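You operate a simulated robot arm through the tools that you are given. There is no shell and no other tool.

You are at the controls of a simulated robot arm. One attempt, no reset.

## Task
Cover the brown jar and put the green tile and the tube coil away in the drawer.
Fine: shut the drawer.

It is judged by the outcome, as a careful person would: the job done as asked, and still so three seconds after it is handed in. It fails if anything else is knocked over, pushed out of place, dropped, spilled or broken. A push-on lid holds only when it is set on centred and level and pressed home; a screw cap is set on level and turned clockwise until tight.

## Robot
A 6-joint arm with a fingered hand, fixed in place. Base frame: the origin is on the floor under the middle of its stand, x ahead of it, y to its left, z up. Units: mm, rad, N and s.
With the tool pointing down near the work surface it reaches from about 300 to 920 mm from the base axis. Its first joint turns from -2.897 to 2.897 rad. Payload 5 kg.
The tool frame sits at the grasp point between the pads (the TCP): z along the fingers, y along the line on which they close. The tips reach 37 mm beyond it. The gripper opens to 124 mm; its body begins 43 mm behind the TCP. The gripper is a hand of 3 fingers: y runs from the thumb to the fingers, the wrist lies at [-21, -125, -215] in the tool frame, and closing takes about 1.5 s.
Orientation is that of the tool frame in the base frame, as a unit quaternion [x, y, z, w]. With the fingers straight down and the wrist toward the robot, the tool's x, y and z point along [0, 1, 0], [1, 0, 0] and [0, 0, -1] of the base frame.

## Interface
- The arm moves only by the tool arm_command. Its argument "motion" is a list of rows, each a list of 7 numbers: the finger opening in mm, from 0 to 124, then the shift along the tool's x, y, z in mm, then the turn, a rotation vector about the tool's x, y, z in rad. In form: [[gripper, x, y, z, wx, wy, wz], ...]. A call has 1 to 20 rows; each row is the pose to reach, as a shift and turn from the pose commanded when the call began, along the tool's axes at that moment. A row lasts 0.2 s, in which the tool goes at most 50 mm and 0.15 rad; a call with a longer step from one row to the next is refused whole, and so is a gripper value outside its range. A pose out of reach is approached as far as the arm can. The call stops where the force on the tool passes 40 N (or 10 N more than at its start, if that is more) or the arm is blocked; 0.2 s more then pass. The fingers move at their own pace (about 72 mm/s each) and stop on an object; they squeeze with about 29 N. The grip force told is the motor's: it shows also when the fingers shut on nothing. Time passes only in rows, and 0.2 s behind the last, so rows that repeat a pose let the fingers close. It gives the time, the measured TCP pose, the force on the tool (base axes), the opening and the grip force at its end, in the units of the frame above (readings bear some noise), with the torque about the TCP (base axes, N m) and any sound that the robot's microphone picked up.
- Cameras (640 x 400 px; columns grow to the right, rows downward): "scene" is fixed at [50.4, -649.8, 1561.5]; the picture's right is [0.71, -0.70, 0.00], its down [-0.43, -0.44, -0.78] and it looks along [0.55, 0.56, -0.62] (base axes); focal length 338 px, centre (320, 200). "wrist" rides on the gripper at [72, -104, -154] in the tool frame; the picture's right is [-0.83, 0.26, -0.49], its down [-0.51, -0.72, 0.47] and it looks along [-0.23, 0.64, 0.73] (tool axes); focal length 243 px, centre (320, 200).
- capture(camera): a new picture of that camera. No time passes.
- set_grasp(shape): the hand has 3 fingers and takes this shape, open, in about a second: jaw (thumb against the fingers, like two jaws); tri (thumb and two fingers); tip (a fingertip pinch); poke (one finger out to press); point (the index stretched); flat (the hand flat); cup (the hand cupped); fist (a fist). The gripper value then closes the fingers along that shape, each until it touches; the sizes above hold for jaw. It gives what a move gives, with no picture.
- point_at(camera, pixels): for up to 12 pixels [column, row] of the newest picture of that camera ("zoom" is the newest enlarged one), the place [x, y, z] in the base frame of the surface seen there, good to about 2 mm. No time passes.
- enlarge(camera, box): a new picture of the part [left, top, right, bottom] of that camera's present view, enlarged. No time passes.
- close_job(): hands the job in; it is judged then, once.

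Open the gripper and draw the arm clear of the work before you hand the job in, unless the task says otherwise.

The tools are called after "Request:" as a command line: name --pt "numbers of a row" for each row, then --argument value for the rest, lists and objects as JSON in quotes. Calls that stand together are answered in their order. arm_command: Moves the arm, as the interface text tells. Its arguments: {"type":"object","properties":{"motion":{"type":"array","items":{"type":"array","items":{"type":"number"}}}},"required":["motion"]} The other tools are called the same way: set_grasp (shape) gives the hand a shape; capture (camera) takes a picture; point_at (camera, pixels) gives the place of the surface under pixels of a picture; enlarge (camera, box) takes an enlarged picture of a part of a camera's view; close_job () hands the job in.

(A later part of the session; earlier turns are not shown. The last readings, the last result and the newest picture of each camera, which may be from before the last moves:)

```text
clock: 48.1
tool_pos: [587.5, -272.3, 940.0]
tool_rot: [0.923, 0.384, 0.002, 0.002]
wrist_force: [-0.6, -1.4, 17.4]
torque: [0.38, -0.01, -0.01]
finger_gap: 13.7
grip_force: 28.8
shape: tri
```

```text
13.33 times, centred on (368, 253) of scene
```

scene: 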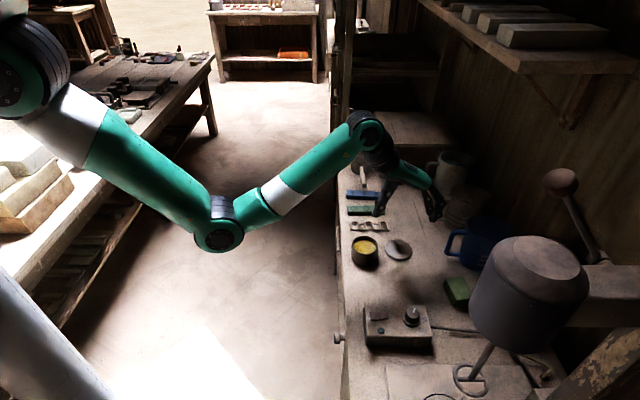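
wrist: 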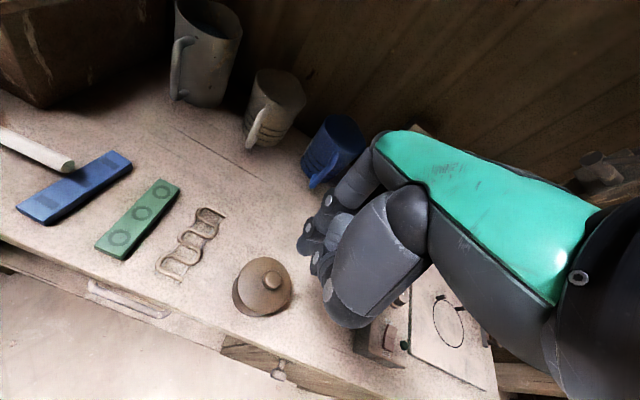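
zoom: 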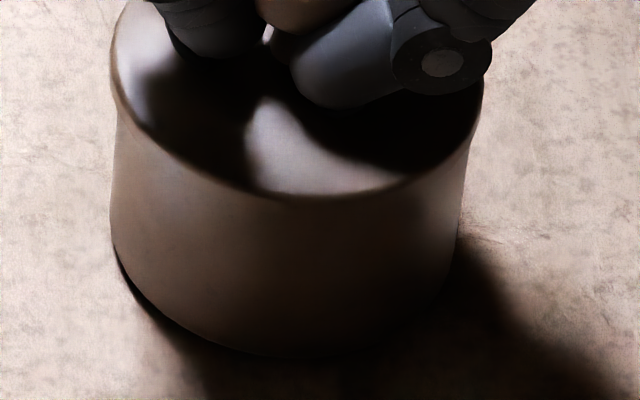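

17 N so far. Press 2 mm further and hold.

Request:
arm_command --pt "5 0 -0.4 1 0 0 0" --pt "5 0 -0.4 1.8 0 0 0" --pt "5 0 -0.4 1.8 0 0 0" --pt "5 0 -0.4 1.8 0 0 0" --pt "5 0 -0.4 1.8 0 0 0"

```text
clock: 49.3
tool_pos: [587.1, -272.2, 940.8]
tool_rot: [0.923, 0.384, 0.002, 0.003]
wrist_force: [-1.8, -2.7, 38.7]
torque: [0.31, -0.23, -0.03]
finger_gap: 14.4
grip_force: 29.3
shape: tri
```

38.7 N held, silent. Now I unload gently by 3 mm and read the force before opening.

Request:
arm_command --pt "5 0 0 -1 0 0 0" --pt "5 0 0 -2 0 0 0" --pt "5 0 0 -2.6 0 0 0" --pt "5 0 0 -2.6 0 0 0"

```text
clock: 50.3
tool_pos: [585.6, -270.6, 940.1]
tool_rot: [0.923, 0.384, 0.0, 0.001]
wrist_force: [-1.0, -2.7, 22.0]
torque: [0.08, -0.32, -0.03]
finger_gap: 14.4
grip_force: 29.3
shape: tri
```

Still 22 N; unload another 1.7 mm.

Request:
arm_command --pt "5 0 0 -0.8 0 0 0" --pt "5 0 0 -1.7 0 0 0" --pt "5 0 0 -1.7 0 0 0"

```text
clock: 51.1
tool_pos: [586.7, -270.9, 940.9]
tool_rot: [0.923, 0.385, -0.002, 0.0]
wrist_force: [-0.1, 0.0, 5.8]
torque: [0.13, -0.2, 0.04]
finger_gap: 14.3
grip_force: 28.8
shape: tri
```

Only 5.8 N remains. I open the fingers here without moving and listen.

Request:
arm_command --pt "18 0 0 0 0 0 0" --pt "24 0 0 0 0 0 0" --pt "32 0 0 0 0 0 0" --pt "42 0 0 0 0 0 0" --pt "52 0 0 0 0 0 0" --pt "52 0 0 0 0 0 0"

Request:
enlarge --camera "scene" --box '[345, 238, 390, 268]'

```text
clock: 52.5
tool_pos: [586.1, -271.3, 942.0]
tool_rot: [0.923, 0.385, 0.0, 0.002]
wrist_force: [-0.6, 0.9, 2.6]
torque: [0.0, -0.04, 0.03]
finger_gap: 51.0
grip_force: 0.0
shape: tri
```

```text
13.33 times, centred on (368, 253) of scene
```

zoom: 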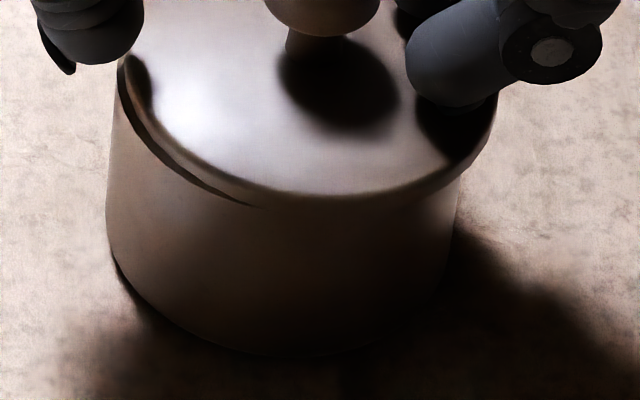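

The opening fingers dragged and tilted the lid (left side up, pressed at the right). So it isn't locked; I'll raise the hand slowly and see how it settles.

Request:
arm_command --pt "52 0 0 -1 0 0 0" --pt "52 0 0 -2 0 0 0" --pt "52 0 0 -4 0 0 0" --pt "52 0 0 -6 0 0 0"

Request:
enlarge --camera "scene" --box '[345, 238, 390, 268]'

```text
clock: 53.5
tool_pos: [586.6, -270.4, 947.1]
tool_rot: [0.923, 0.384, 0.0, 0.001]
wrist_force: [-0.1, -1.0, 0.4]
torque: [0.0, -0.02, -0.04]
finger_gap: 51.4
grip_force: 0.1
shape: tri
heard: snap
```

```text
13.33 times, centred on (368, 253) of scene
```

zoom: 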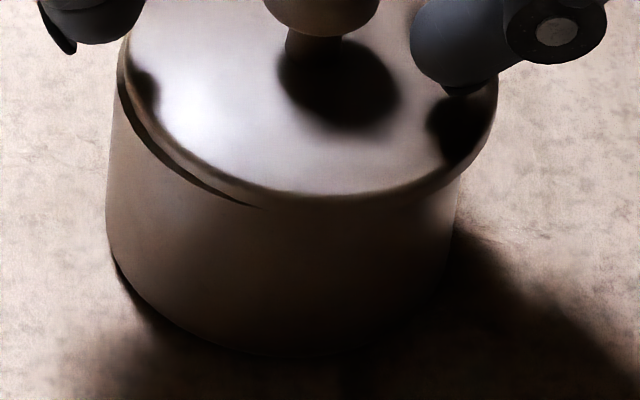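

Snap heard, and the lid remains offset with a gap on its left side. I'll rise a bit more and measure its tilt.

Request:
arm_command --pt "52 0 0 -30 0 0 0" --pt "52 0 0 -70 0 0 0" --pt "52 0 0 -100 0 0 0"

Request:
enlarge --camera "wrist" --box '[225, 230, 325, 330]'

Request:
enlarge --camera "scene" --box '[345, 235, 390, 265]'

Request:
point_at --camera "zoom" --pixels '[[135, 110], [150, 160], [200, 200], [260, 222], [330, 228], [400, 210], [450, 165], [475, 110], [180, 60], [450, 60], [250, 150], [410, 130]]'

```text
clock: 54.3
tool_pos: [587.0, -269.5, 1045.9]
tool_rot: [0.923, 0.385, 0.0, 0.0]
wrist_force: [-1.2, -0.4, -0.1]
torque: [0.01, 0.02, -0.01]
finger_gap: 51.6
grip_force: 0.1
shape: tri
```

```text
4.00 times, centred on (275, 280) of wrist
```

zoom: 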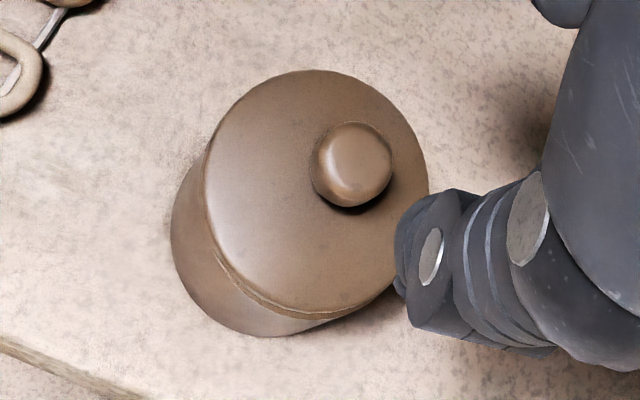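

```text
13.33 times, centred on (368, 250) of scene
```

zoom: 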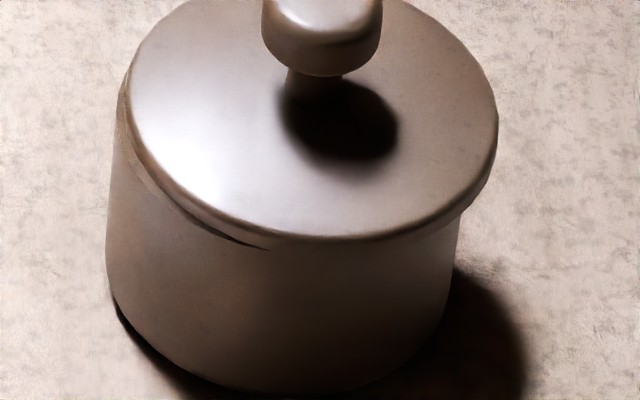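

```text
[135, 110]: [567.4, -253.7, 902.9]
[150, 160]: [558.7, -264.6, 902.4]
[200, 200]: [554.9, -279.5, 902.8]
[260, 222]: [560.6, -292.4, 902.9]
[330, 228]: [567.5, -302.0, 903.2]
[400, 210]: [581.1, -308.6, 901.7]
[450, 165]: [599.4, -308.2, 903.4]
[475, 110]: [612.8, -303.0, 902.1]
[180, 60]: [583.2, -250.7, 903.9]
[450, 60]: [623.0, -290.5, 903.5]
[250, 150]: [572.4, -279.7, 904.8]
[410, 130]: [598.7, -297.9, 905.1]
```

The lid is level but sits ~3 mm off toward +y: it is a loose drop-in lid and the clicks come from it settling. I'll retake the exact framing of my first jar picture to compute jar shift and lid offset precisely.

Request:
enlarge --camera "scene" --box '[340, 225, 420, 275]'

Request:
point_at --camera "zoom" --pixels '[[102, 180], [115, 215], [150, 240], [200, 250], [250, 243], [290, 222], [315, 180], [300, 130], [250, 105], [180, 106], [130, 130], [215, 115]]'

```text
8.00 times, centred on (380, 250) of scene
```

zoom: 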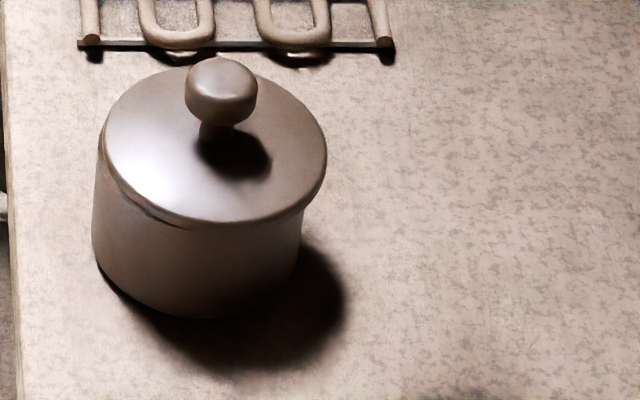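

```text
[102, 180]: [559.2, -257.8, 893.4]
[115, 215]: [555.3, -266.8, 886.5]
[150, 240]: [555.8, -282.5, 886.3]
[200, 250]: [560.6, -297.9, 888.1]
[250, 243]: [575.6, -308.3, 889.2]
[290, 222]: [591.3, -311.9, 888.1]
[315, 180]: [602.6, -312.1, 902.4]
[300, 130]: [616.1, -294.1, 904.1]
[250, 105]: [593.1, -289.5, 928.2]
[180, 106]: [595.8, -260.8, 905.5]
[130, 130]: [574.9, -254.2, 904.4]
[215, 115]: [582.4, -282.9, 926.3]
```

I'll re-grip the lid where it is now (shift +4 y, +1 x), lift it ~25 mm so the rim is visible, measure both circles again and set it down without pressing through the fingers.

Request:
arm_command --pt "52 1 4 0 0 0 0" --pt "52 1 4 35 0 0 0" --pt "52 1 4 70 0 0 0" --pt "52 1 4 90 0 0 0" --pt "52 1 4 98 0 0 0" --pt "52 1 4 98 0 0 0"

Request:
arm_command --pt "35 0 0 0 0 0 0" --pt "20 0 0 0 0 0 0" --pt "10 0 0 0 0 0 0" --pt "5 0 0 0 0 0 0" --pt "5 0 0 0 0 0 0" --pt "5 0 0 0 0 0 0" --pt "5 0 0 -4 0 0 0" --pt "5 0 0 -10 0 0 0" --pt "5 0 0 -18 0 0 0" --pt "5 0 0 -25 0 0 0" --pt "5 0 0 -25 0 0 0"

Request:
enlarge --camera "scene" --box '[335, 220, 405, 270]'

```text
clock: 55.7
tool_pos: [590.1, -273.6, 949.5]
tool_rot: [0.923, 0.384, 0.001, 0.001]
wrist_force: [-0.1, -0.3, 0.1]
torque: [0.01, 0.0, -0.02]
finger_gap: 51.6
grip_force: 0.1
shape: tri
```

```text
clock: 58.1
tool_pos: [589.2, -274.0, 974.8]
tool_rot: [0.923, 0.385, 0.0, 0.0]
wrist_force: [0.2, 0.5, -0.3]
torque: [0.01, -0.01, -0.01]
finger_gap: 13.6
grip_force: 28.9
shape: tri
heard: snap
```

```text
8.00 times, centred on (370, 245) of scene
```

zoom: 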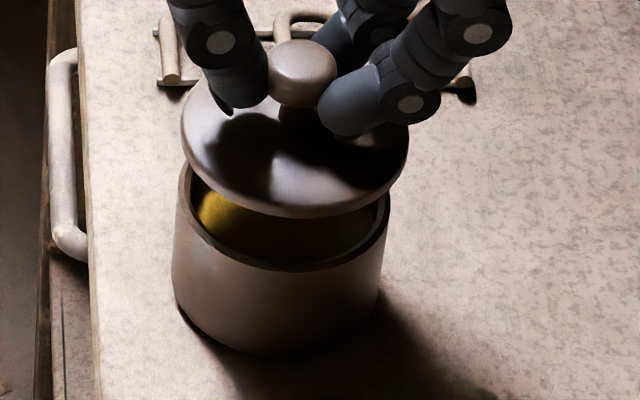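

Lid lifted clear with the rim visible. I'll measure both circles in this picture.

Request:
point_at --camera "zoom" --pixels '[[187, 128], [198, 162], [228, 192], [268, 208], [312, 210], [357, 197], [392, 168], [404, 140], [400, 120], [284, 62], [328, 62], [306, 95]]'

Request:
point_at --camera "zoom" --pixels '[[183, 180], [183, 205], [194, 230], [220, 253], [255, 266], [295, 270], [335, 260], [365, 241], [385, 213], [387, 198]]'

Request:
enlarge --camera "wrist" --box '[260, 210, 340, 310]'

```text
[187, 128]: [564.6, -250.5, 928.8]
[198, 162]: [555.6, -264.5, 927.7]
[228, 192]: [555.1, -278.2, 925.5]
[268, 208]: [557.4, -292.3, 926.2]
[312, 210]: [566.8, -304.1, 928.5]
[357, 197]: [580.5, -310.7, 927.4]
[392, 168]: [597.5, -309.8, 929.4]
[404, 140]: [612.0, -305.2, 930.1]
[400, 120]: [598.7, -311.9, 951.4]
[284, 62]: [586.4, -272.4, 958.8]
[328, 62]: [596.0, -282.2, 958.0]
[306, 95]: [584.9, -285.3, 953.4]
```

```text
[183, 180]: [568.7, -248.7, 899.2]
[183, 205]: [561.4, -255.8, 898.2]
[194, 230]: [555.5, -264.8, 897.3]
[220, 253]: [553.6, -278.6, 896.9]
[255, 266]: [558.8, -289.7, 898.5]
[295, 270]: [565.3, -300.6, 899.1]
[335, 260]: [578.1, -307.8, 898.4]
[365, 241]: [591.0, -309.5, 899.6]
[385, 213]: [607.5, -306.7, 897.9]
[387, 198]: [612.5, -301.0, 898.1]
```

```text
4.00 times, centred on (300, 260) of wrist
```

zoom: 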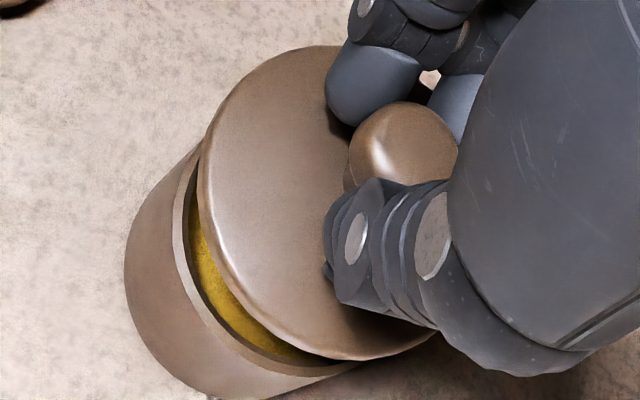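

Scene fit: lid (589.6,-276.2) vs jar (589.3,-275.7) — nearly concentric, lid slightly tilted. I'll cross-check with the wrist zoom.

Request:
point_at --camera "zoom" --pixels '[[206, 170], [203, 205], [215, 250], [240, 295], [275, 330], [315, 350], [355, 356], [395, 350], [228, 115], [270, 70], [310, 53]]'

Request:
point_at --camera "zoom" --pixels '[[177, 205], [178, 245], [188, 290], [210, 330], [240, 358], [275, 370], [310, 373], [340, 368], [185, 175], [196, 155]]'

```text
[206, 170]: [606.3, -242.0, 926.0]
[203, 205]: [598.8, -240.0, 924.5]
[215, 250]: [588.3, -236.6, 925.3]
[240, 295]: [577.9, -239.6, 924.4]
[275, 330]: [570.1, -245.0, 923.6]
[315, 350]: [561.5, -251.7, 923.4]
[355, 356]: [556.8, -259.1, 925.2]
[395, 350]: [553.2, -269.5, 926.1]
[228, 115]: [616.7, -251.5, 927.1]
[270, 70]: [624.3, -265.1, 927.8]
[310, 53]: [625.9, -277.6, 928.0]
```

```text
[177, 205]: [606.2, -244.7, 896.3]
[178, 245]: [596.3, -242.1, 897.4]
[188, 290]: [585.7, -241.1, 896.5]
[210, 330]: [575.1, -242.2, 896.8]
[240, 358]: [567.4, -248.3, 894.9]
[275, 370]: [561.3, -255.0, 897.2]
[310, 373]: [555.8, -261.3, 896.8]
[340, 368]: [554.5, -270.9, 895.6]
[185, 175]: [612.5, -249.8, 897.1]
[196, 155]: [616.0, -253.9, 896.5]
```

Both cameras agree the lid is concentric within ~0.5 mm. I'll lower 27 mm slowly and look.

Request:
arm_command --pt "5 0 0 6 0 0 0" --pt "5 0 0 12 0 0 0" --pt "5 0 0 18 0 0 0" --pt "5 0 0 23 0 0 0" --pt "5 0 0 26 0 0 0" --pt "5 0 0 28 0 0 0" --pt "5 0 0 28 0 0 0"

Request:
enlarge --camera "scene" --box '[345, 238, 390, 268]'

```text
clock: 59.7
tool_pos: [590.3, -273.8, 949.2]
tool_rot: [0.923, 0.384, 0.001, 0.002]
wrist_force: [-7.0, 0.2, 14.0]
torque: [0.05, 0.2, -0.01]
finger_gap: 14.1
grip_force: 29.2
shape: tri
heard: snap
```

```text
13.33 times, centred on (368, 253) of scene
```

zoom: 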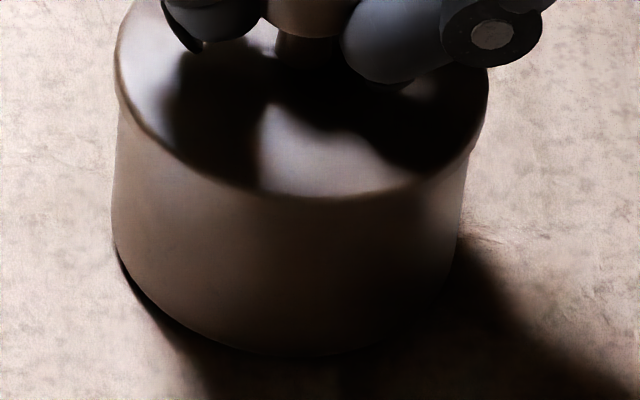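

A snap as it seated, with 14 N showing and the lid flush. The tips are now ~9 mm above the lid top, so opening won't drag it; I'll unload ~1 mm, open slowly and rise.

Request:
arm_command --pt "5 0 0 -0.5 0 0 0" --pt "5 0 0 -1 0 0 0" --pt "5 0 0 -1 0 0 0"

```text
clock: 60.5
tool_pos: [590.6, -273.6, 948.3]
tool_rot: [0.923, 0.384, 0.001, 0.001]
wrist_force: [-3.3, -1.9, 10.3]
torque: [-0.03, 0.16, 0.01]
finger_gap: 13.7
grip_force: 29.4
shape: tri
```

Still 10 N; a bit more unloading, then open.

Request:
arm_command --pt "5 0 0 -0.6 0 0 0" --pt "5 0 0 -1 0 0 0" --pt "5 0 0 -1 0 0 0"

Request:
enlarge --camera "scene" --box '[345, 238, 390, 268]'

```text
clock: 61.3
tool_pos: [590.1, -273.3, 948.9]
tool_rot: [0.923, 0.384, 0.001, 0.0]
wrist_force: [-4.5, -2.2, 4.2]
torque: [-0.02, 0.14, -0.01]
finger_gap: 13.8
grip_force: 29.6
shape: tri
```

```text
13.33 times, centred on (368, 253) of scene
```

zoom: 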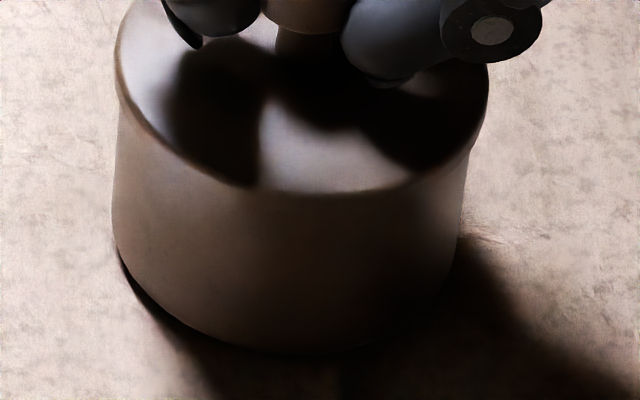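

Lateral force of ~5 N shows the lid is now restrained by the jar. I open the fingers slowly in place.

Request:
arm_command --pt "18 0 0 0 0 0 0" --pt "24 0 0 0 0 0 0" --pt "32 0 0 0 0 0 0" --pt "42 0 0 0 0 0 0" --pt "52 0 0 0 0 0 0" --pt "56 0 0 0 0 0 0" --pt "56 0 0 0 0 0 0"

Request:
arm_command --pt "56 0 0 -20 0 0 0" --pt "56 0 0 -60 0 0 0" --pt "56 0 0 -100 0 0 0"

Request:
enlarge --camera "wrist" --box '[225, 230, 325, 330]'

Request:
enlarge --camera "scene" --box '[340, 225, 420, 275]'

Request:
point_at --camera "zoom" --pixels '[[110, 170], [125, 195], [160, 215], [205, 223], [255, 215], [295, 195], [315, 165], [300, 110], [260, 85], [180, 85], [130, 115], [215, 75]]'

```text
clock: 62.9
tool_pos: [589.4, -274.0, 948.0]
tool_rot: [0.923, 0.384, 0.001, 0.001]
wrist_force: [0.1, 0.4, -0.3]
torque: [-0.03, 0.03, -0.01]
finger_gap: 55.6
grip_force: 0.1
shape: tri
```

```text
clock: 63.7
tool_pos: [592.0, -275.3, 1046.7]
tool_rot: [0.923, 0.384, 0.0, 0.0]
wrist_force: [0.0, -0.9, -0.8]
torque: [-0.06, -0.02, -0.01]
finger_gap: 55.8
grip_force: 0.0
shape: tri
```

```text
4.00 times, centred on (275, 280) of wrist
```

zoom: 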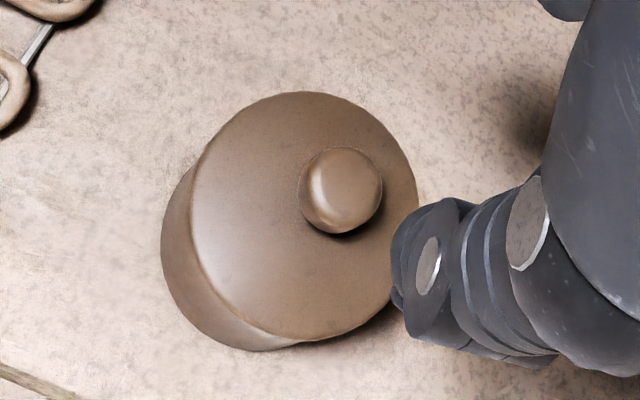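

```text
8.00 times, centred on (380, 250) of scene
```

zoom: 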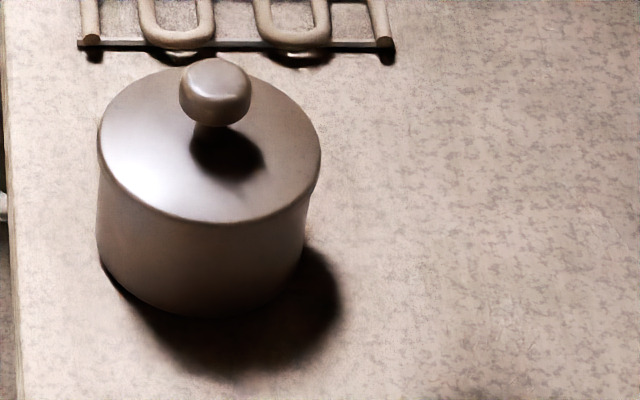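

```text
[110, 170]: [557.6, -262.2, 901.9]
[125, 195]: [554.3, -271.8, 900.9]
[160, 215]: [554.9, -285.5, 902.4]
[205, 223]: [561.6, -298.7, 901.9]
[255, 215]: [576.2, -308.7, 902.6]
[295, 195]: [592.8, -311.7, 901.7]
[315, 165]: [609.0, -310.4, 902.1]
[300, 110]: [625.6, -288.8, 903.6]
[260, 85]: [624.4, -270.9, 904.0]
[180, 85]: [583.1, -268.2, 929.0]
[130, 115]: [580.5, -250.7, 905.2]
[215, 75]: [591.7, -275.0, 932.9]
```

The lid now sits flush, level (edge z≈902) and symmetrical on the jar, and releasing made no further sound. Next, the drawer: I'll switch to jaw shape and move back in front of the bench while pitching the fingers to point horizontally at the drawer.

Request:
set_grasp --shape "jaw"

Request:
arm_command --pt "60 12.4 -15.3 3.9 0 0 0" --pt "60 24.8 -30.7 7.8 0 0 0" --pt "60 37.3 -61 11.7 -0.13 0 0" --pt "60 49.7 -91 15.6 -0.27 0 0" --pt "60 62 -120 19.5 -0.41 0 0" --pt "60 74.5 -140 23.4 -0.55 0 0" --pt "60 87 -160 27.3 -0.69 0 0" --pt "60 99.4 -184 31.2 -0.83 0 0" --pt "60 111.8 -184 35 -0.97 0 0" --pt "60 124 -184 39 -1.11 0 0" --pt "60 136.6 -184 43 -1.25 0 0" --pt "60 149 -184 46.7 -1.39 0 0" --pt "60 149 -184 46.7 -1.5 0 0" --pt "60 149 -184 46.7 -1.5708 0 0"

Request:
capture --camera "wrist"

Request:
capture --camera "scene"

```text
clock: 64.6
tool_pos: [591.1, -274.2, 1046.8]
tool_rot: [0.923, 0.385, 0.0, 0.001]
wrist_force: [0.2, 0.1, -0.9]
torque: [0.0, 0.01, -0.01]
finger_gap: 123.9
grip_force: 0.1
shape: jaw
```

```text
clock: 67.6
tool_pos: [564.7, -37.6, 1002.2]
tool_rot: [0.651, 0.272, 0.272, 0.654]
wrist_force: [0.8, -0.1, -0.4]
torque: [-0.01, 0.01, -0.01]
finger_gap: 60.5
grip_force: 0.1
shape: jaw
```

```text
taken
```

wrist: 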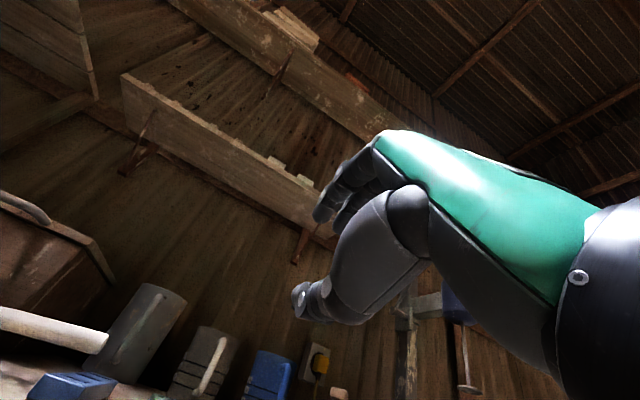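

```text
taken
```

scene: 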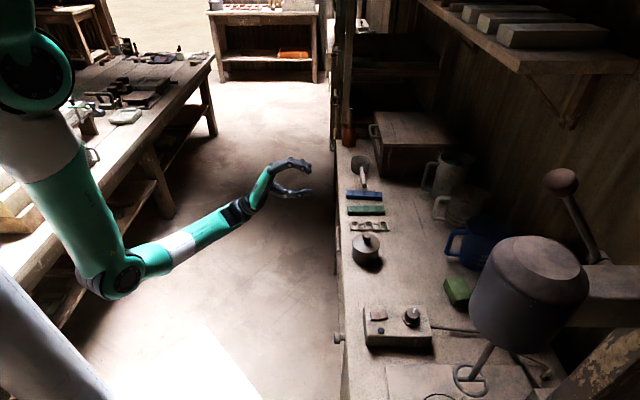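

Hand now points straight at the bench at s=371, d=427. I'll lower it to handle height (z≈770) while still clear of the bench edge.

Request:
arm_command --pt "60 0 -33 0 0 0 0" --pt "60 0 -66 0 0 0 0" --pt "60 0 -99 0 0 0 0" --pt "60 0 -132 0 0 0 0" --pt "60 0 -165 0 0 0 0" --pt "60 0 -198 0 0 0 0" --pt "60 0 -231 0 0 0 0"

Request:
capture --camera "scene"

Request:
capture --camera "wrist"

```text
clock: 69.2
tool_pos: [563.4, -40.7, 824.9]
tool_rot: [0.652, 0.271, 0.271, 0.654]
wrist_force: [-0.8, -0.5, 0.6]
torque: [-0.01, 0.0, -0.02]
finger_gap: 59.8
grip_force: 0.1
shape: jaw
out of reach, approached as far as the arm can: row 6, 7
```

```text
taken
```

scene: 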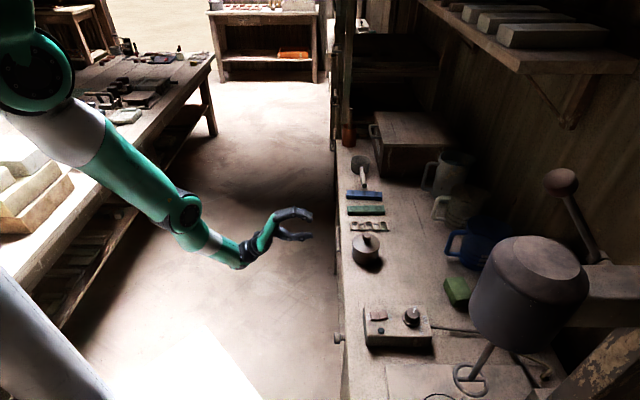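

```text
taken
```

wrist: 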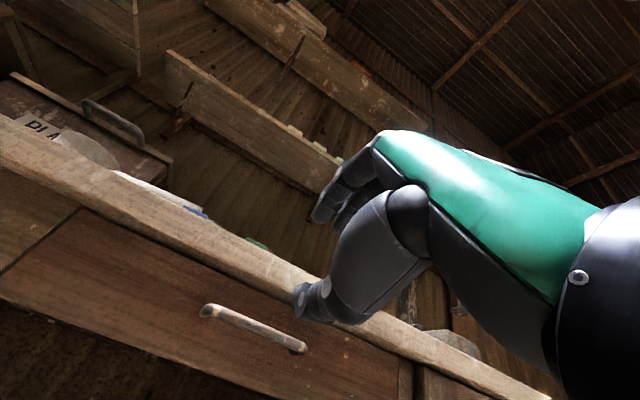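

Reach ends at z≈825 in this pose, but the wrist view shows the drawer front and handle (207,312)-(300,350) nicely. I'll measure them.

Request:
point_at --camera "wrist" --pixels '[[207, 312], [230, 320], [255, 332], [280, 343], [300, 350], [215, 325], [250, 290], [150, 235], [78, 208], [60, 250], [200, 265], [200, 240]]'

Request:
enlarge --camera "wrist" --box '[150, 220, 420, 400]'

Request:
point_at --camera "zoom" --pixels '[[250, 80], [240, 100], [230, 120], [300, 150], [420, 200], [560, 360], [570, 330], [585, 290], [100, 290], [250, 330], [330, 310], [130, 200]]'

```text
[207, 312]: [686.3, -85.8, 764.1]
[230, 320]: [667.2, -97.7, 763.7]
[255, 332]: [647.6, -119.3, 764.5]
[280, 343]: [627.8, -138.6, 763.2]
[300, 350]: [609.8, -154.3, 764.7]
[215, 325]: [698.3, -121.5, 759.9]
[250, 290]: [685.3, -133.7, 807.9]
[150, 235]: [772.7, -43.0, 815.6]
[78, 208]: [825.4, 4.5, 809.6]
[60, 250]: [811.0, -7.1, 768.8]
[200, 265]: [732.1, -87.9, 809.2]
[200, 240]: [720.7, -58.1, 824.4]
```

```text
2.22 times, centred on (285, 310) of wrist
```

zoom: 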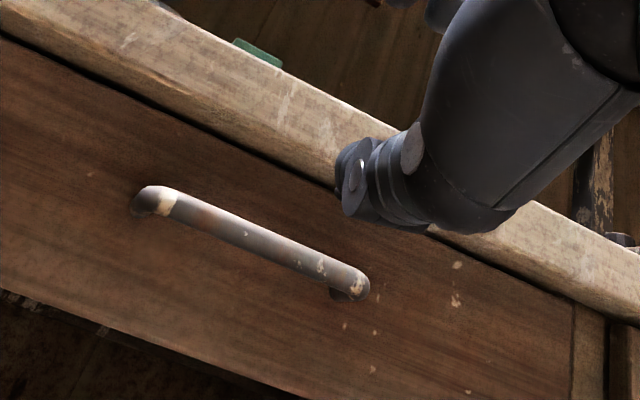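

```text
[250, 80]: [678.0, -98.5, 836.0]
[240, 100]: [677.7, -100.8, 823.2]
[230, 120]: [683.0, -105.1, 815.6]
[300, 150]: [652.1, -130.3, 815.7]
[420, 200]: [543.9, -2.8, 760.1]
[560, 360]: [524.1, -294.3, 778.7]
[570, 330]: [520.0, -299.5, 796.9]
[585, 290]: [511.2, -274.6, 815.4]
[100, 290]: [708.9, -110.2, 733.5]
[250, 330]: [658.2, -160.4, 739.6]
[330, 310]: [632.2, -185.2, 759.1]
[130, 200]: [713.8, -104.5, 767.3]
```

Bar centre is ≈(d 549, z 769), slab underside at z≈815, drawer front z 722–810 spanning s≈155–580. I'll reduce the pitch to ~70° (fingers slightly downward) to raise the wrist, and see what pose results.

Request:
arm_command --pt "30 0 0 0 0.12 0 0" --pt "30 0 0 0 0.24 0 0" --pt "30 0 0 0 0.349 0 0" --pt "30 0 0 0 0.349 0 0"

```text
clock: 70.2
tool_pos: [562.2, -40.2, 825.1]
tool_rot: [0.755, 0.316, 0.221, 0.529]
wrist_force: [-0.4, -0.3, -0.6]
torque: [0.01, 0.05, 0.01]
finger_gap: 30.0
grip_force: 0.1
shape: jaw
```

The commanded pose was clipped as hoped; θ≈70° now. I'll move to a pre-approach point 75 mm short of the bar along the finger direction.

Request:
arm_command --pt "30 1 -3 15 0 0 0" --pt "30 2 -6 30 0 0 0" --pt "30 3 -9 45 0 0 0" --pt "30 3.9 -11.1 58.5 0 0 0" --pt "30 3.9 -11.1 58.5 0 0 0"

Request:
capture --camera "wrist"

Request:
enlarge --camera "scene" --box '[290, 170, 390, 260]'

```text
clock: 71.4
tool_pos: [603.8, -74.2, 795.0]
tool_rot: [0.755, 0.316, 0.222, 0.53]
wrist_force: [0.1, 0.4, 0.2]
torque: [0.0, -0.01, 0.01]
finger_gap: 30.0
grip_force: 0.0
shape: jaw
```

```text
taken
```

wrist: 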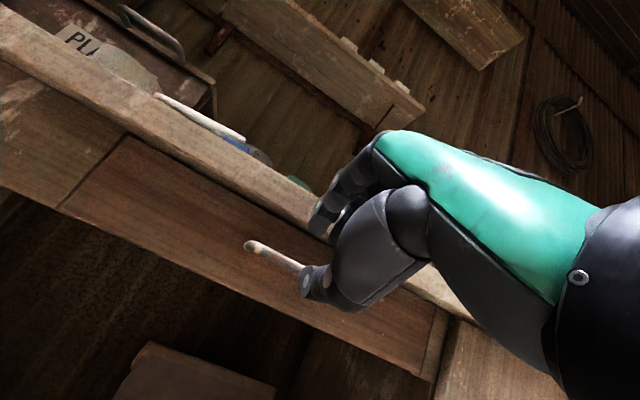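

```text
4.44 times, centred on (340, 215) of scene
```

zoom: 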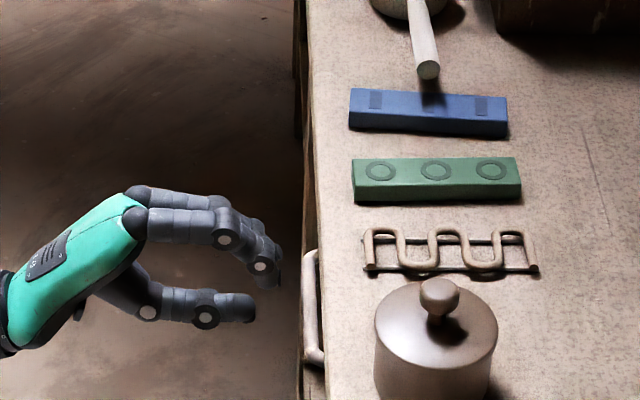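

Hand is lined up (bar lies 73 mm ahead, 1 mm off the finger line). I slide forward 50 mm in small steps.

Request:
arm_command --pt "30 0 -0.5 15 0 0 0" --pt "30 0 -1 28 0 0 0" --pt "30 0 -1 38 0 0 0" --pt "30 0 -1 45 0 0 0" --pt "30 0 -1 50 0 0 0" --pt "30 0 -1 50 0 0 0"

Request:
capture --camera "wrist"

Request:
enlarge --camera "scene" --box '[300, 190, 390, 260]'

```text
clock: 72.2
tool_pos: [626.0, -98.2, 782.2]
tool_rot: [0.752, 0.317, 0.222, 0.533]
wrist_force: [-17.4, 14.5, 6.5]
torque: [-0.7, -0.67, -0.44]
finger_gap: 30.7
grip_force: 0.1
shape: jaw
stopped in row 4: the force on the tool passed its limit at 51 N (the readings are from after the stop); the commanded pose is now the measured one
```

```text
taken
```

wrist: 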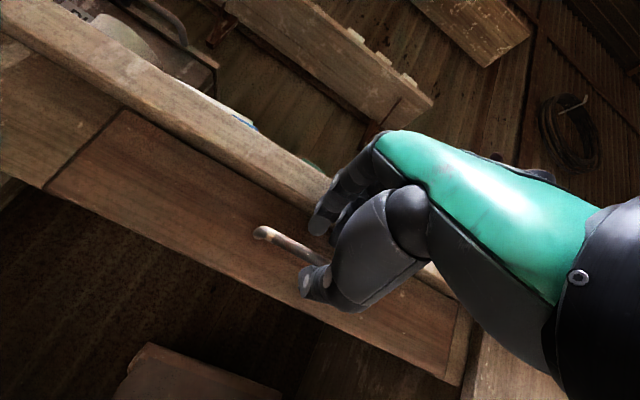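

```text
5.71 times, centred on (345, 225) of scene
```

zoom: 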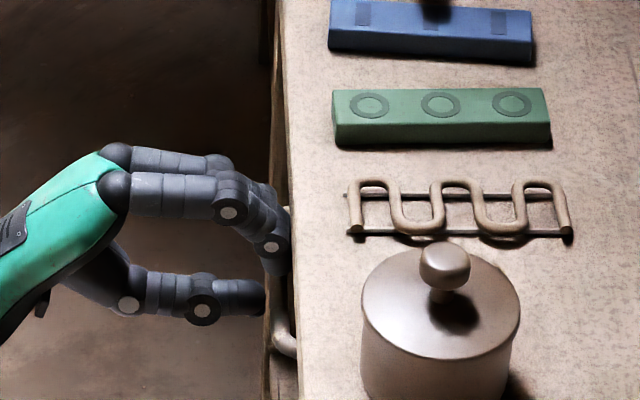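

Contact at TCP d=513 with ~23 N pushing back. I'll look closely at what touches in both views.

Request:
enlarge --camera "wrist" --box '[230, 130, 420, 320]'

Request:
enlarge --camera "scene" --box '[320, 215, 370, 255]'

Request:
point_at --camera "zoom" --pixels '[[315, 170], [330, 195], [345, 215], [330, 150], [300, 140], [285, 215], [270, 225], [350, 260], [365, 290], [340, 240], [300, 100], [250, 190]]'

```text
2.11 times, centred on (325, 225) of wrist
```

zoom: 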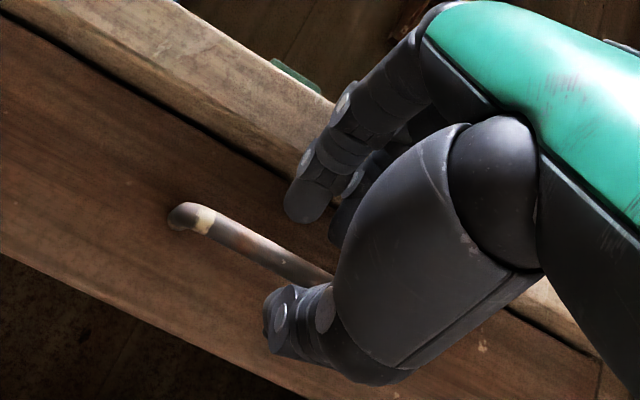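

```text
10.00 times, centred on (345, 235) of scene
```

zoom: 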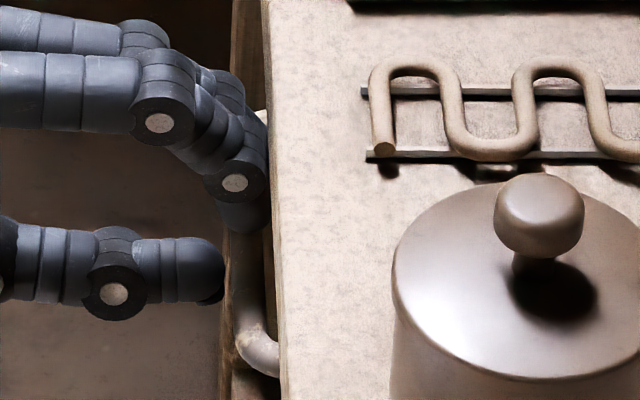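

```text
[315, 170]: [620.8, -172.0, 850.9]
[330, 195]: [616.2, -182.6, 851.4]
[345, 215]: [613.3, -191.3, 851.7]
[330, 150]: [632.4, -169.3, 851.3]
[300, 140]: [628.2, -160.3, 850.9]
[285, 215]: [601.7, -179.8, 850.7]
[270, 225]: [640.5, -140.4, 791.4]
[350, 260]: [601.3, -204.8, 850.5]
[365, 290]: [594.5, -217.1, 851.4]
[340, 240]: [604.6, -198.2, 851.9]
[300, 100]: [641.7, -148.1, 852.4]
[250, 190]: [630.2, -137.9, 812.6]
```

The fingers' upper knuckle (d≈544, z≈812) is hitting the bench slab's lower edge. I'll back off, shift the hand ~8 mm lower (tool -y), and re-approach so the knuckles pass below the slab.

Request:
arm_command --pt "30 0 0 -15 0 0 0" --pt "34 0 0 -29 0 0 0" --pt "34 0 -8.2 -29 0 0 0" --pt "34 0 -8.2 -29 0 0 0"

```text
clock: 73.2
tool_pos: [605.9, -76.7, 784.1]
tool_rot: [0.753, 0.316, 0.223, 0.532]
wrist_force: [-0.5, -0.3, -0.3]
torque: [-0.01, 0.04, -0.01]
finger_gap: 33.6
grip_force: 0.0
shape: jaw
```

At (d 484, z 784) as planned. Now forward 44 mm along the fingers in small steps.

Request:
arm_command --pt "34 0 0 12 0 0 0" --pt "34 0 0 22 0 0 0" --pt "34 0 0 30 0 0 0" --pt "34 0 0 37 0 0 0" --pt "34 0 0 43 0 0 0" --pt "34 0 0 43 0 0 0"

Request:
enlarge --camera "scene" --box '[320, 215, 370, 255]'

Request:
enlarge --camera "wrist" --box '[230, 130, 420, 320]'

```text
clock: 74.7
tool_pos: [634.6, -105.9, 768.3]
tool_rot: [0.753, 0.316, 0.221, 0.533]
wrist_force: [-16.0, 15.0, -4.3]
torque: [-0.64, -0.69, -0.34]
finger_gap: 32.5
grip_force: 0.1
shape: jaw
```

```text
10.00 times, centred on (345, 235) of scene
```

zoom: 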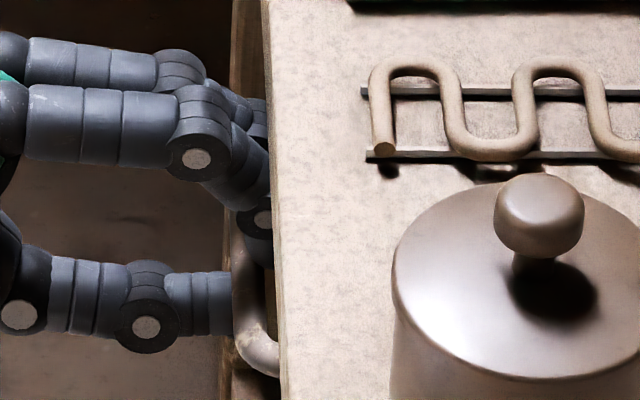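

```text
2.11 times, centred on (325, 225) of wrist
```

zoom: 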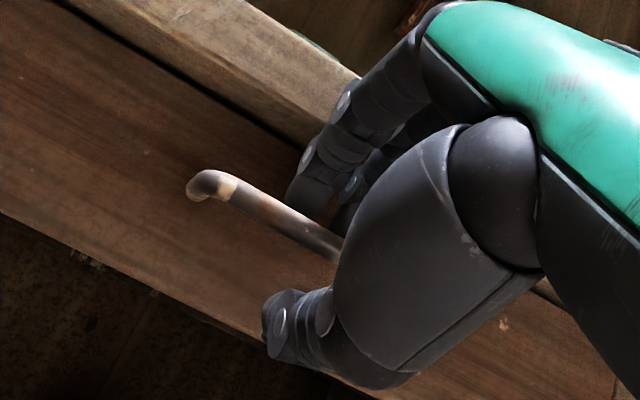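

The fingers are around the bar with some contact force (22 N, probably a knuckle against the slab edge). I'll back off 2 mm and close onto the bar.

Request:
arm_command --pt "34 0 -1 -2 0 0 0" --pt "24 0 -1 -2 0 0 0" --pt "14 0 -1 -2 0 0 0" --pt "5 0 -1 -2 0 0 0" --pt "5 0 -1 -2 0 0 0" --pt "5 0 -1 -2 0 0 0"

Request:
enlarge --camera "scene" --box '[320, 215, 370, 255]'

Request:
enlarge --camera "wrist" --box '[230, 130, 420, 320]'

```text
clock: 76.0
tool_pos: [633.7, -104.7, 767.8]
tool_rot: [0.753, 0.316, 0.222, 0.533]
wrist_force: [0.5, 0.6, 1.4]
torque: [-0.02, 0.0, 0.0]
finger_gap: 5.3
grip_force: 0.0
shape: jaw
```

```text
10.00 times, centred on (345, 235) of scene
```

zoom: 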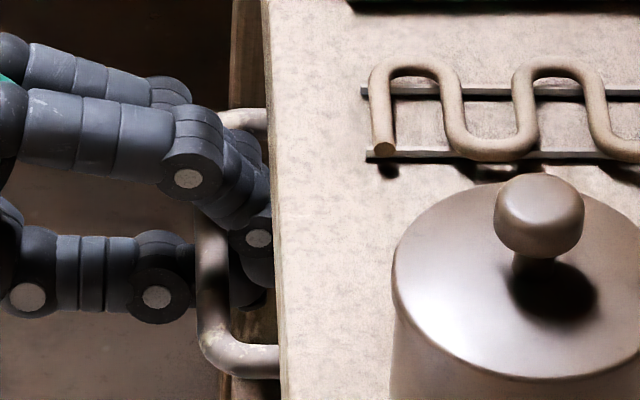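

```text
2.11 times, centred on (325, 225) of wrist
```

zoom: 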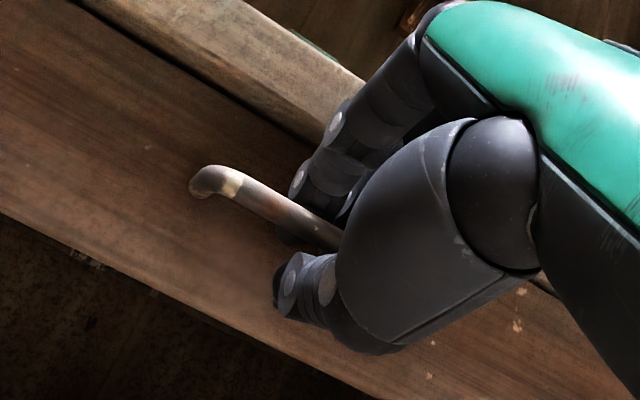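

The closing fingers hooked behind the bar and already drew the drawer out ~1 cm; the bar is captured inside the hand. Now I pull straight back along -n, 100 mm first.

Request:
arm_command --pt "5 0 -3.4 -9.4 0 0 0" --pt "5 0 -6.8 -18.8 0 0 0" --pt "5 0 -10.3 -28.2 0 0 0" --pt "5 0 -13.7 -37.6 0 0 0" --pt "5 0 -17.1 -47 0 0 0" --pt "5 0 -20.5 -56.4 0 0 0" --pt "5 0 -23.9 -65.8 0 0 0" --pt "5 0 -27.4 -75.2 0 0 0" --pt "5 0 -30.8 -84.6 0 0 0" --pt "5 0 -34.2 -94 0 0 0"

Request:
capture --camera "scene"

Request:
capture --camera "wrist"

```text
clock: 78.2
tool_pos: [562.0, -34.9, 767.2]
tool_rot: [0.753, 0.316, 0.222, 0.533]
wrist_force: [0.8, 0.1, 0.3]
torque: [0.0, 0.0, 0.02]
finger_gap: 5.0
grip_force: 0.0
shape: jaw
```

```text
taken
```

scene: 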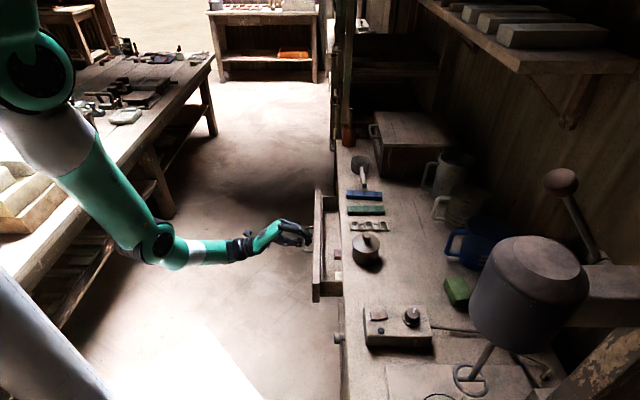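

```text
taken
```

wrist: 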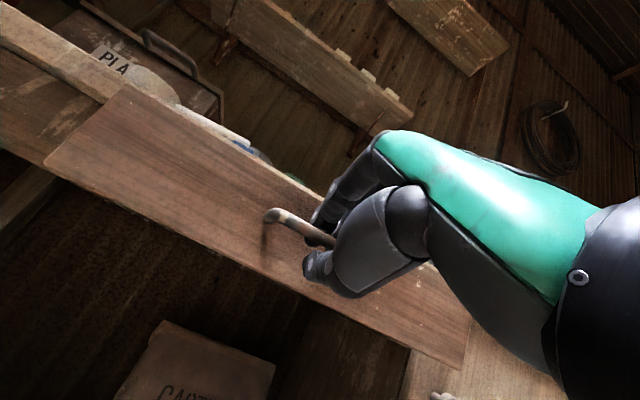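

The drawer is coming out smoothly (about 100 mm). I pull another 100 mm.

Request:
arm_command --pt "5 0 -3.4 -9.4 0 0 0" --pt "5 0 -6.8 -18.8 0 0 0" --pt "5 0 -10.3 -28.2 0 0 0" --pt "5 0 -13.7 -37.6 0 0 0" --pt "5 0 -17.1 -47 0 0 0" --pt "5 0 -20.5 -56.4 0 0 0" --pt "5 0 -23.9 -65.8 0 0 0" --pt "5 0 -27.4 -75.2 0 0 0" --pt "5 0 -30.8 -84.6 0 0 0" --pt "5 0 -34.2 -94 0 0 0"

Request:
capture --camera "scene"

Request:
enlarge --camera "scene" --box '[270, 170, 390, 310]'

```text
clock: 80.5
tool_pos: [490.1, 36.2, 766.6]
tool_rot: [0.753, 0.316, 0.222, 0.533]
wrist_force: [0.1, -1.4, -0.1]
torque: [0.03, -0.01, 0.02]
finger_gap: 5.3
grip_force: 0.1
shape: jaw
```

```text
taken
```

scene: 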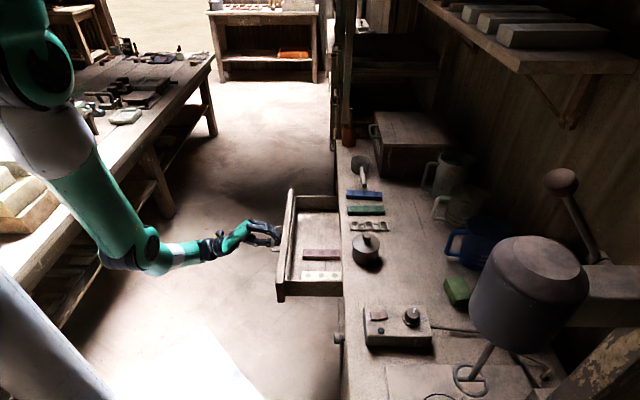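

```text
2.86 times, centred on (330, 240) of scene
```

zoom: 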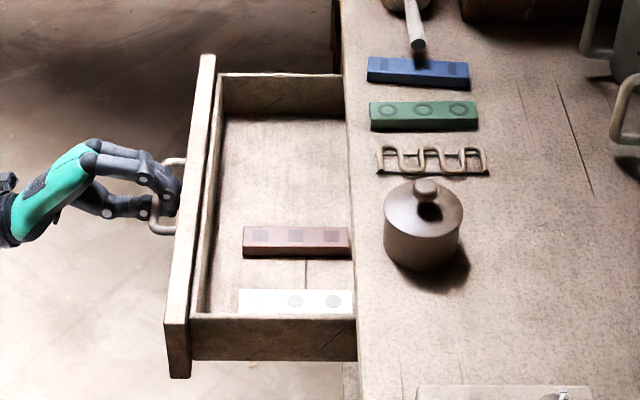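

The drawer is open ~200 mm and holds a red and a white tile at its right end; the left part is free. I'll measure the interior.

Request:
point_at --camera "zoom" --pixels '[[210, 110], [335, 100], [215, 220], [330, 200], [280, 160], [245, 235], [345, 240], [200, 70], [185, 300], [220, 80], [330, 78], [300, 290]]'

Request:
enlarge --camera "scene" --box '[285, 185, 345, 245]'

```text
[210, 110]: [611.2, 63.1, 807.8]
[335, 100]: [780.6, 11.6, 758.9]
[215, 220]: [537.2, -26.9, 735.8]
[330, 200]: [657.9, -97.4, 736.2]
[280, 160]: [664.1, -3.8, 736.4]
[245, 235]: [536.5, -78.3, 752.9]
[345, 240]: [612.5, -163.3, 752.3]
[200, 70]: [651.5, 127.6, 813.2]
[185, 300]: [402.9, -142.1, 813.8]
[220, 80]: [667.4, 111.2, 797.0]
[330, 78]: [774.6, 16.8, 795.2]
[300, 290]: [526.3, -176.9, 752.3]
```

```text
6.67 times, centred on (315, 215) of scene
```

zoom: 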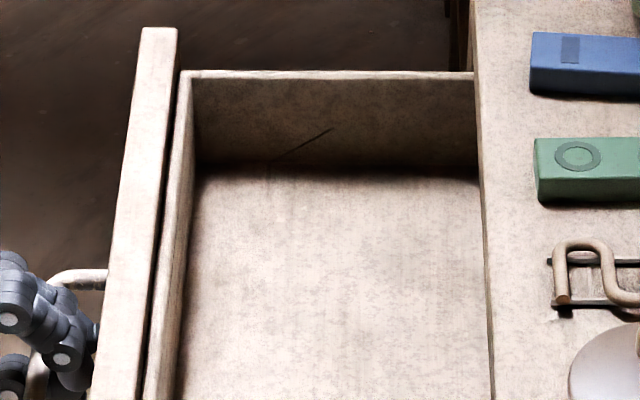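

Drawer floor is z≈736, walls top out at ~797–813, and the free area is s 345–545, d 402–550. I'll open the fingers and back away from the handle.

Request:
arm_command --pt "20 0 0 0 0 0 0" --pt "40 0 0 0 0 0 0" --pt "50 0 0 0 0 0 0" --pt "50 0 0 0 0 0 0" --pt "50 0 0 0 0 0 0" --pt "50 0 0 -10 0 0 0" --pt "50 0 0 -20 0 0 0" --pt "50 0 0 -30 0 0 0" --pt "50 0 0 -42 0 0 0"

Request:
capture --camera "scene"

Request:
enlarge --camera "scene" --box '[240, 190, 340, 290]'

```text
clock: 82.5
tool_pos: [462.1, 64.4, 781.0]
tool_rot: [0.752, 0.316, 0.222, 0.533]
wrist_force: [0.2, -0.7, -0.9]
torque: [0.05, 0.03, 0.02]
finger_gap: 49.6
grip_force: 0.1
shape: jaw
```

```text
taken
```

scene: 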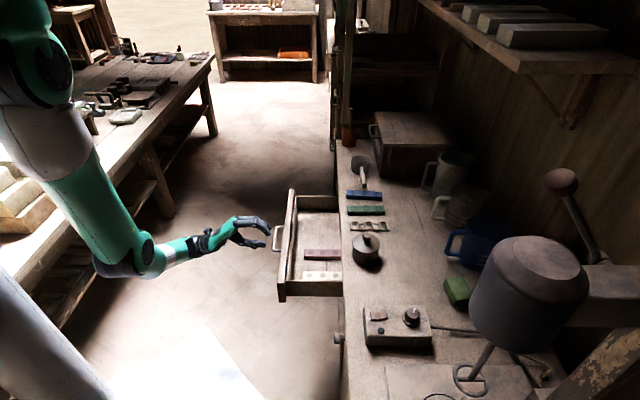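

```text
4.00 times, centred on (290, 240) of scene
```

zoom: 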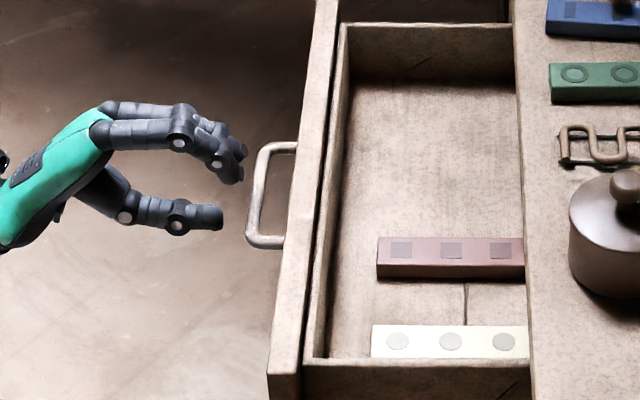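

Handle released and drawer stays open. I'll rise straight up, then move forward over the bench edge while pitching the fingers back to pointing down.

Request:
arm_command --pt "50 0 34 -12.5 0 0 0" --pt "50 0 69 -25 0 0 0" --pt "50 0 103 -37.4 0 0 0" --pt "50 1 121.2 -26.3 0.137 0 0" --pt "50 2 139.4 -15.2 0.274 0 0" --pt "50 3 157.6 -4.1 0.411 0 0" --pt "50 4 175.8 7 0.548 0 0" --pt "50 5 194 18.1 0.685 0 0" --pt "50 6 212.2 29.2 0.822 0 0" --pt "50 7 230.4 40.3 0.959 0 0" --pt "50 8 248.6 51.4 1.096 0 0" --pt "50 9 266.9 62.8 1.233 0 0"

Request:
capture --camera "wrist"

```text
clock: 85.0
tool_pos: [575.3, -33.3, 1010.7]
tool_rot: [0.922, 0.387, -0.002, 0.0]
wrist_force: [-0.9, 0.8, 0.6]
torque: [-0.01, -0.02, 0.02]
finger_gap: 49.5
grip_force: 0.1
shape: jaw
```

```text
taken
```

wrist: 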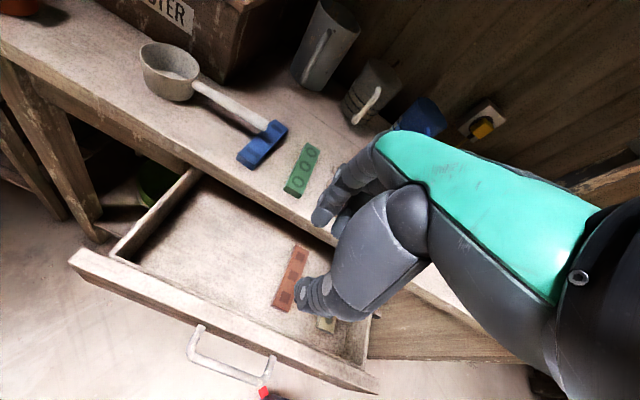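

Good view. I'll enlarge the pan handle / blue tile / green tile area and measure clearances.

Request:
enlarge --camera "wrist" --box '[190, 70, 340, 205]'

Request:
point_at --camera "zoom" --pixels '[[450, 250], [510, 260], [460, 345], [400, 330], [480, 300], [330, 190], [310, 175], [410, 175], [330, 290], [240, 230], [200, 120], [270, 320]]'

```text
2.96 times, centred on (265, 138) of wrist
```

zoom: 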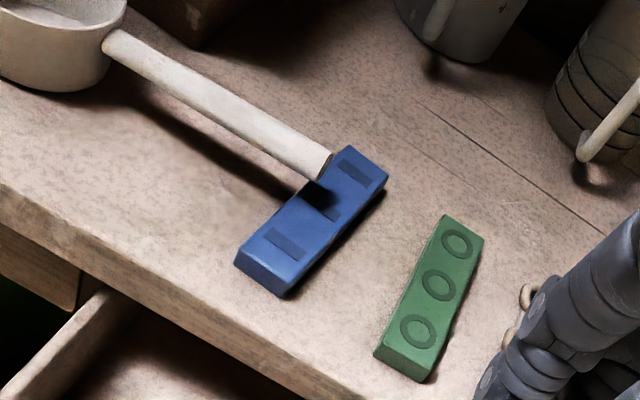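

```text
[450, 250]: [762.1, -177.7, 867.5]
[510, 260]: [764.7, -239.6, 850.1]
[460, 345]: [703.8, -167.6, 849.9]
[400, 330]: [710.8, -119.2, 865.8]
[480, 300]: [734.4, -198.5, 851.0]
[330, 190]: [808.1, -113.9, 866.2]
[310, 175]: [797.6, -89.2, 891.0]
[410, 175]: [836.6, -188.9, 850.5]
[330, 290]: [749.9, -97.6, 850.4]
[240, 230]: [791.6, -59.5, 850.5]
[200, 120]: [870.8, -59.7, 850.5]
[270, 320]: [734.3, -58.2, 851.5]
```

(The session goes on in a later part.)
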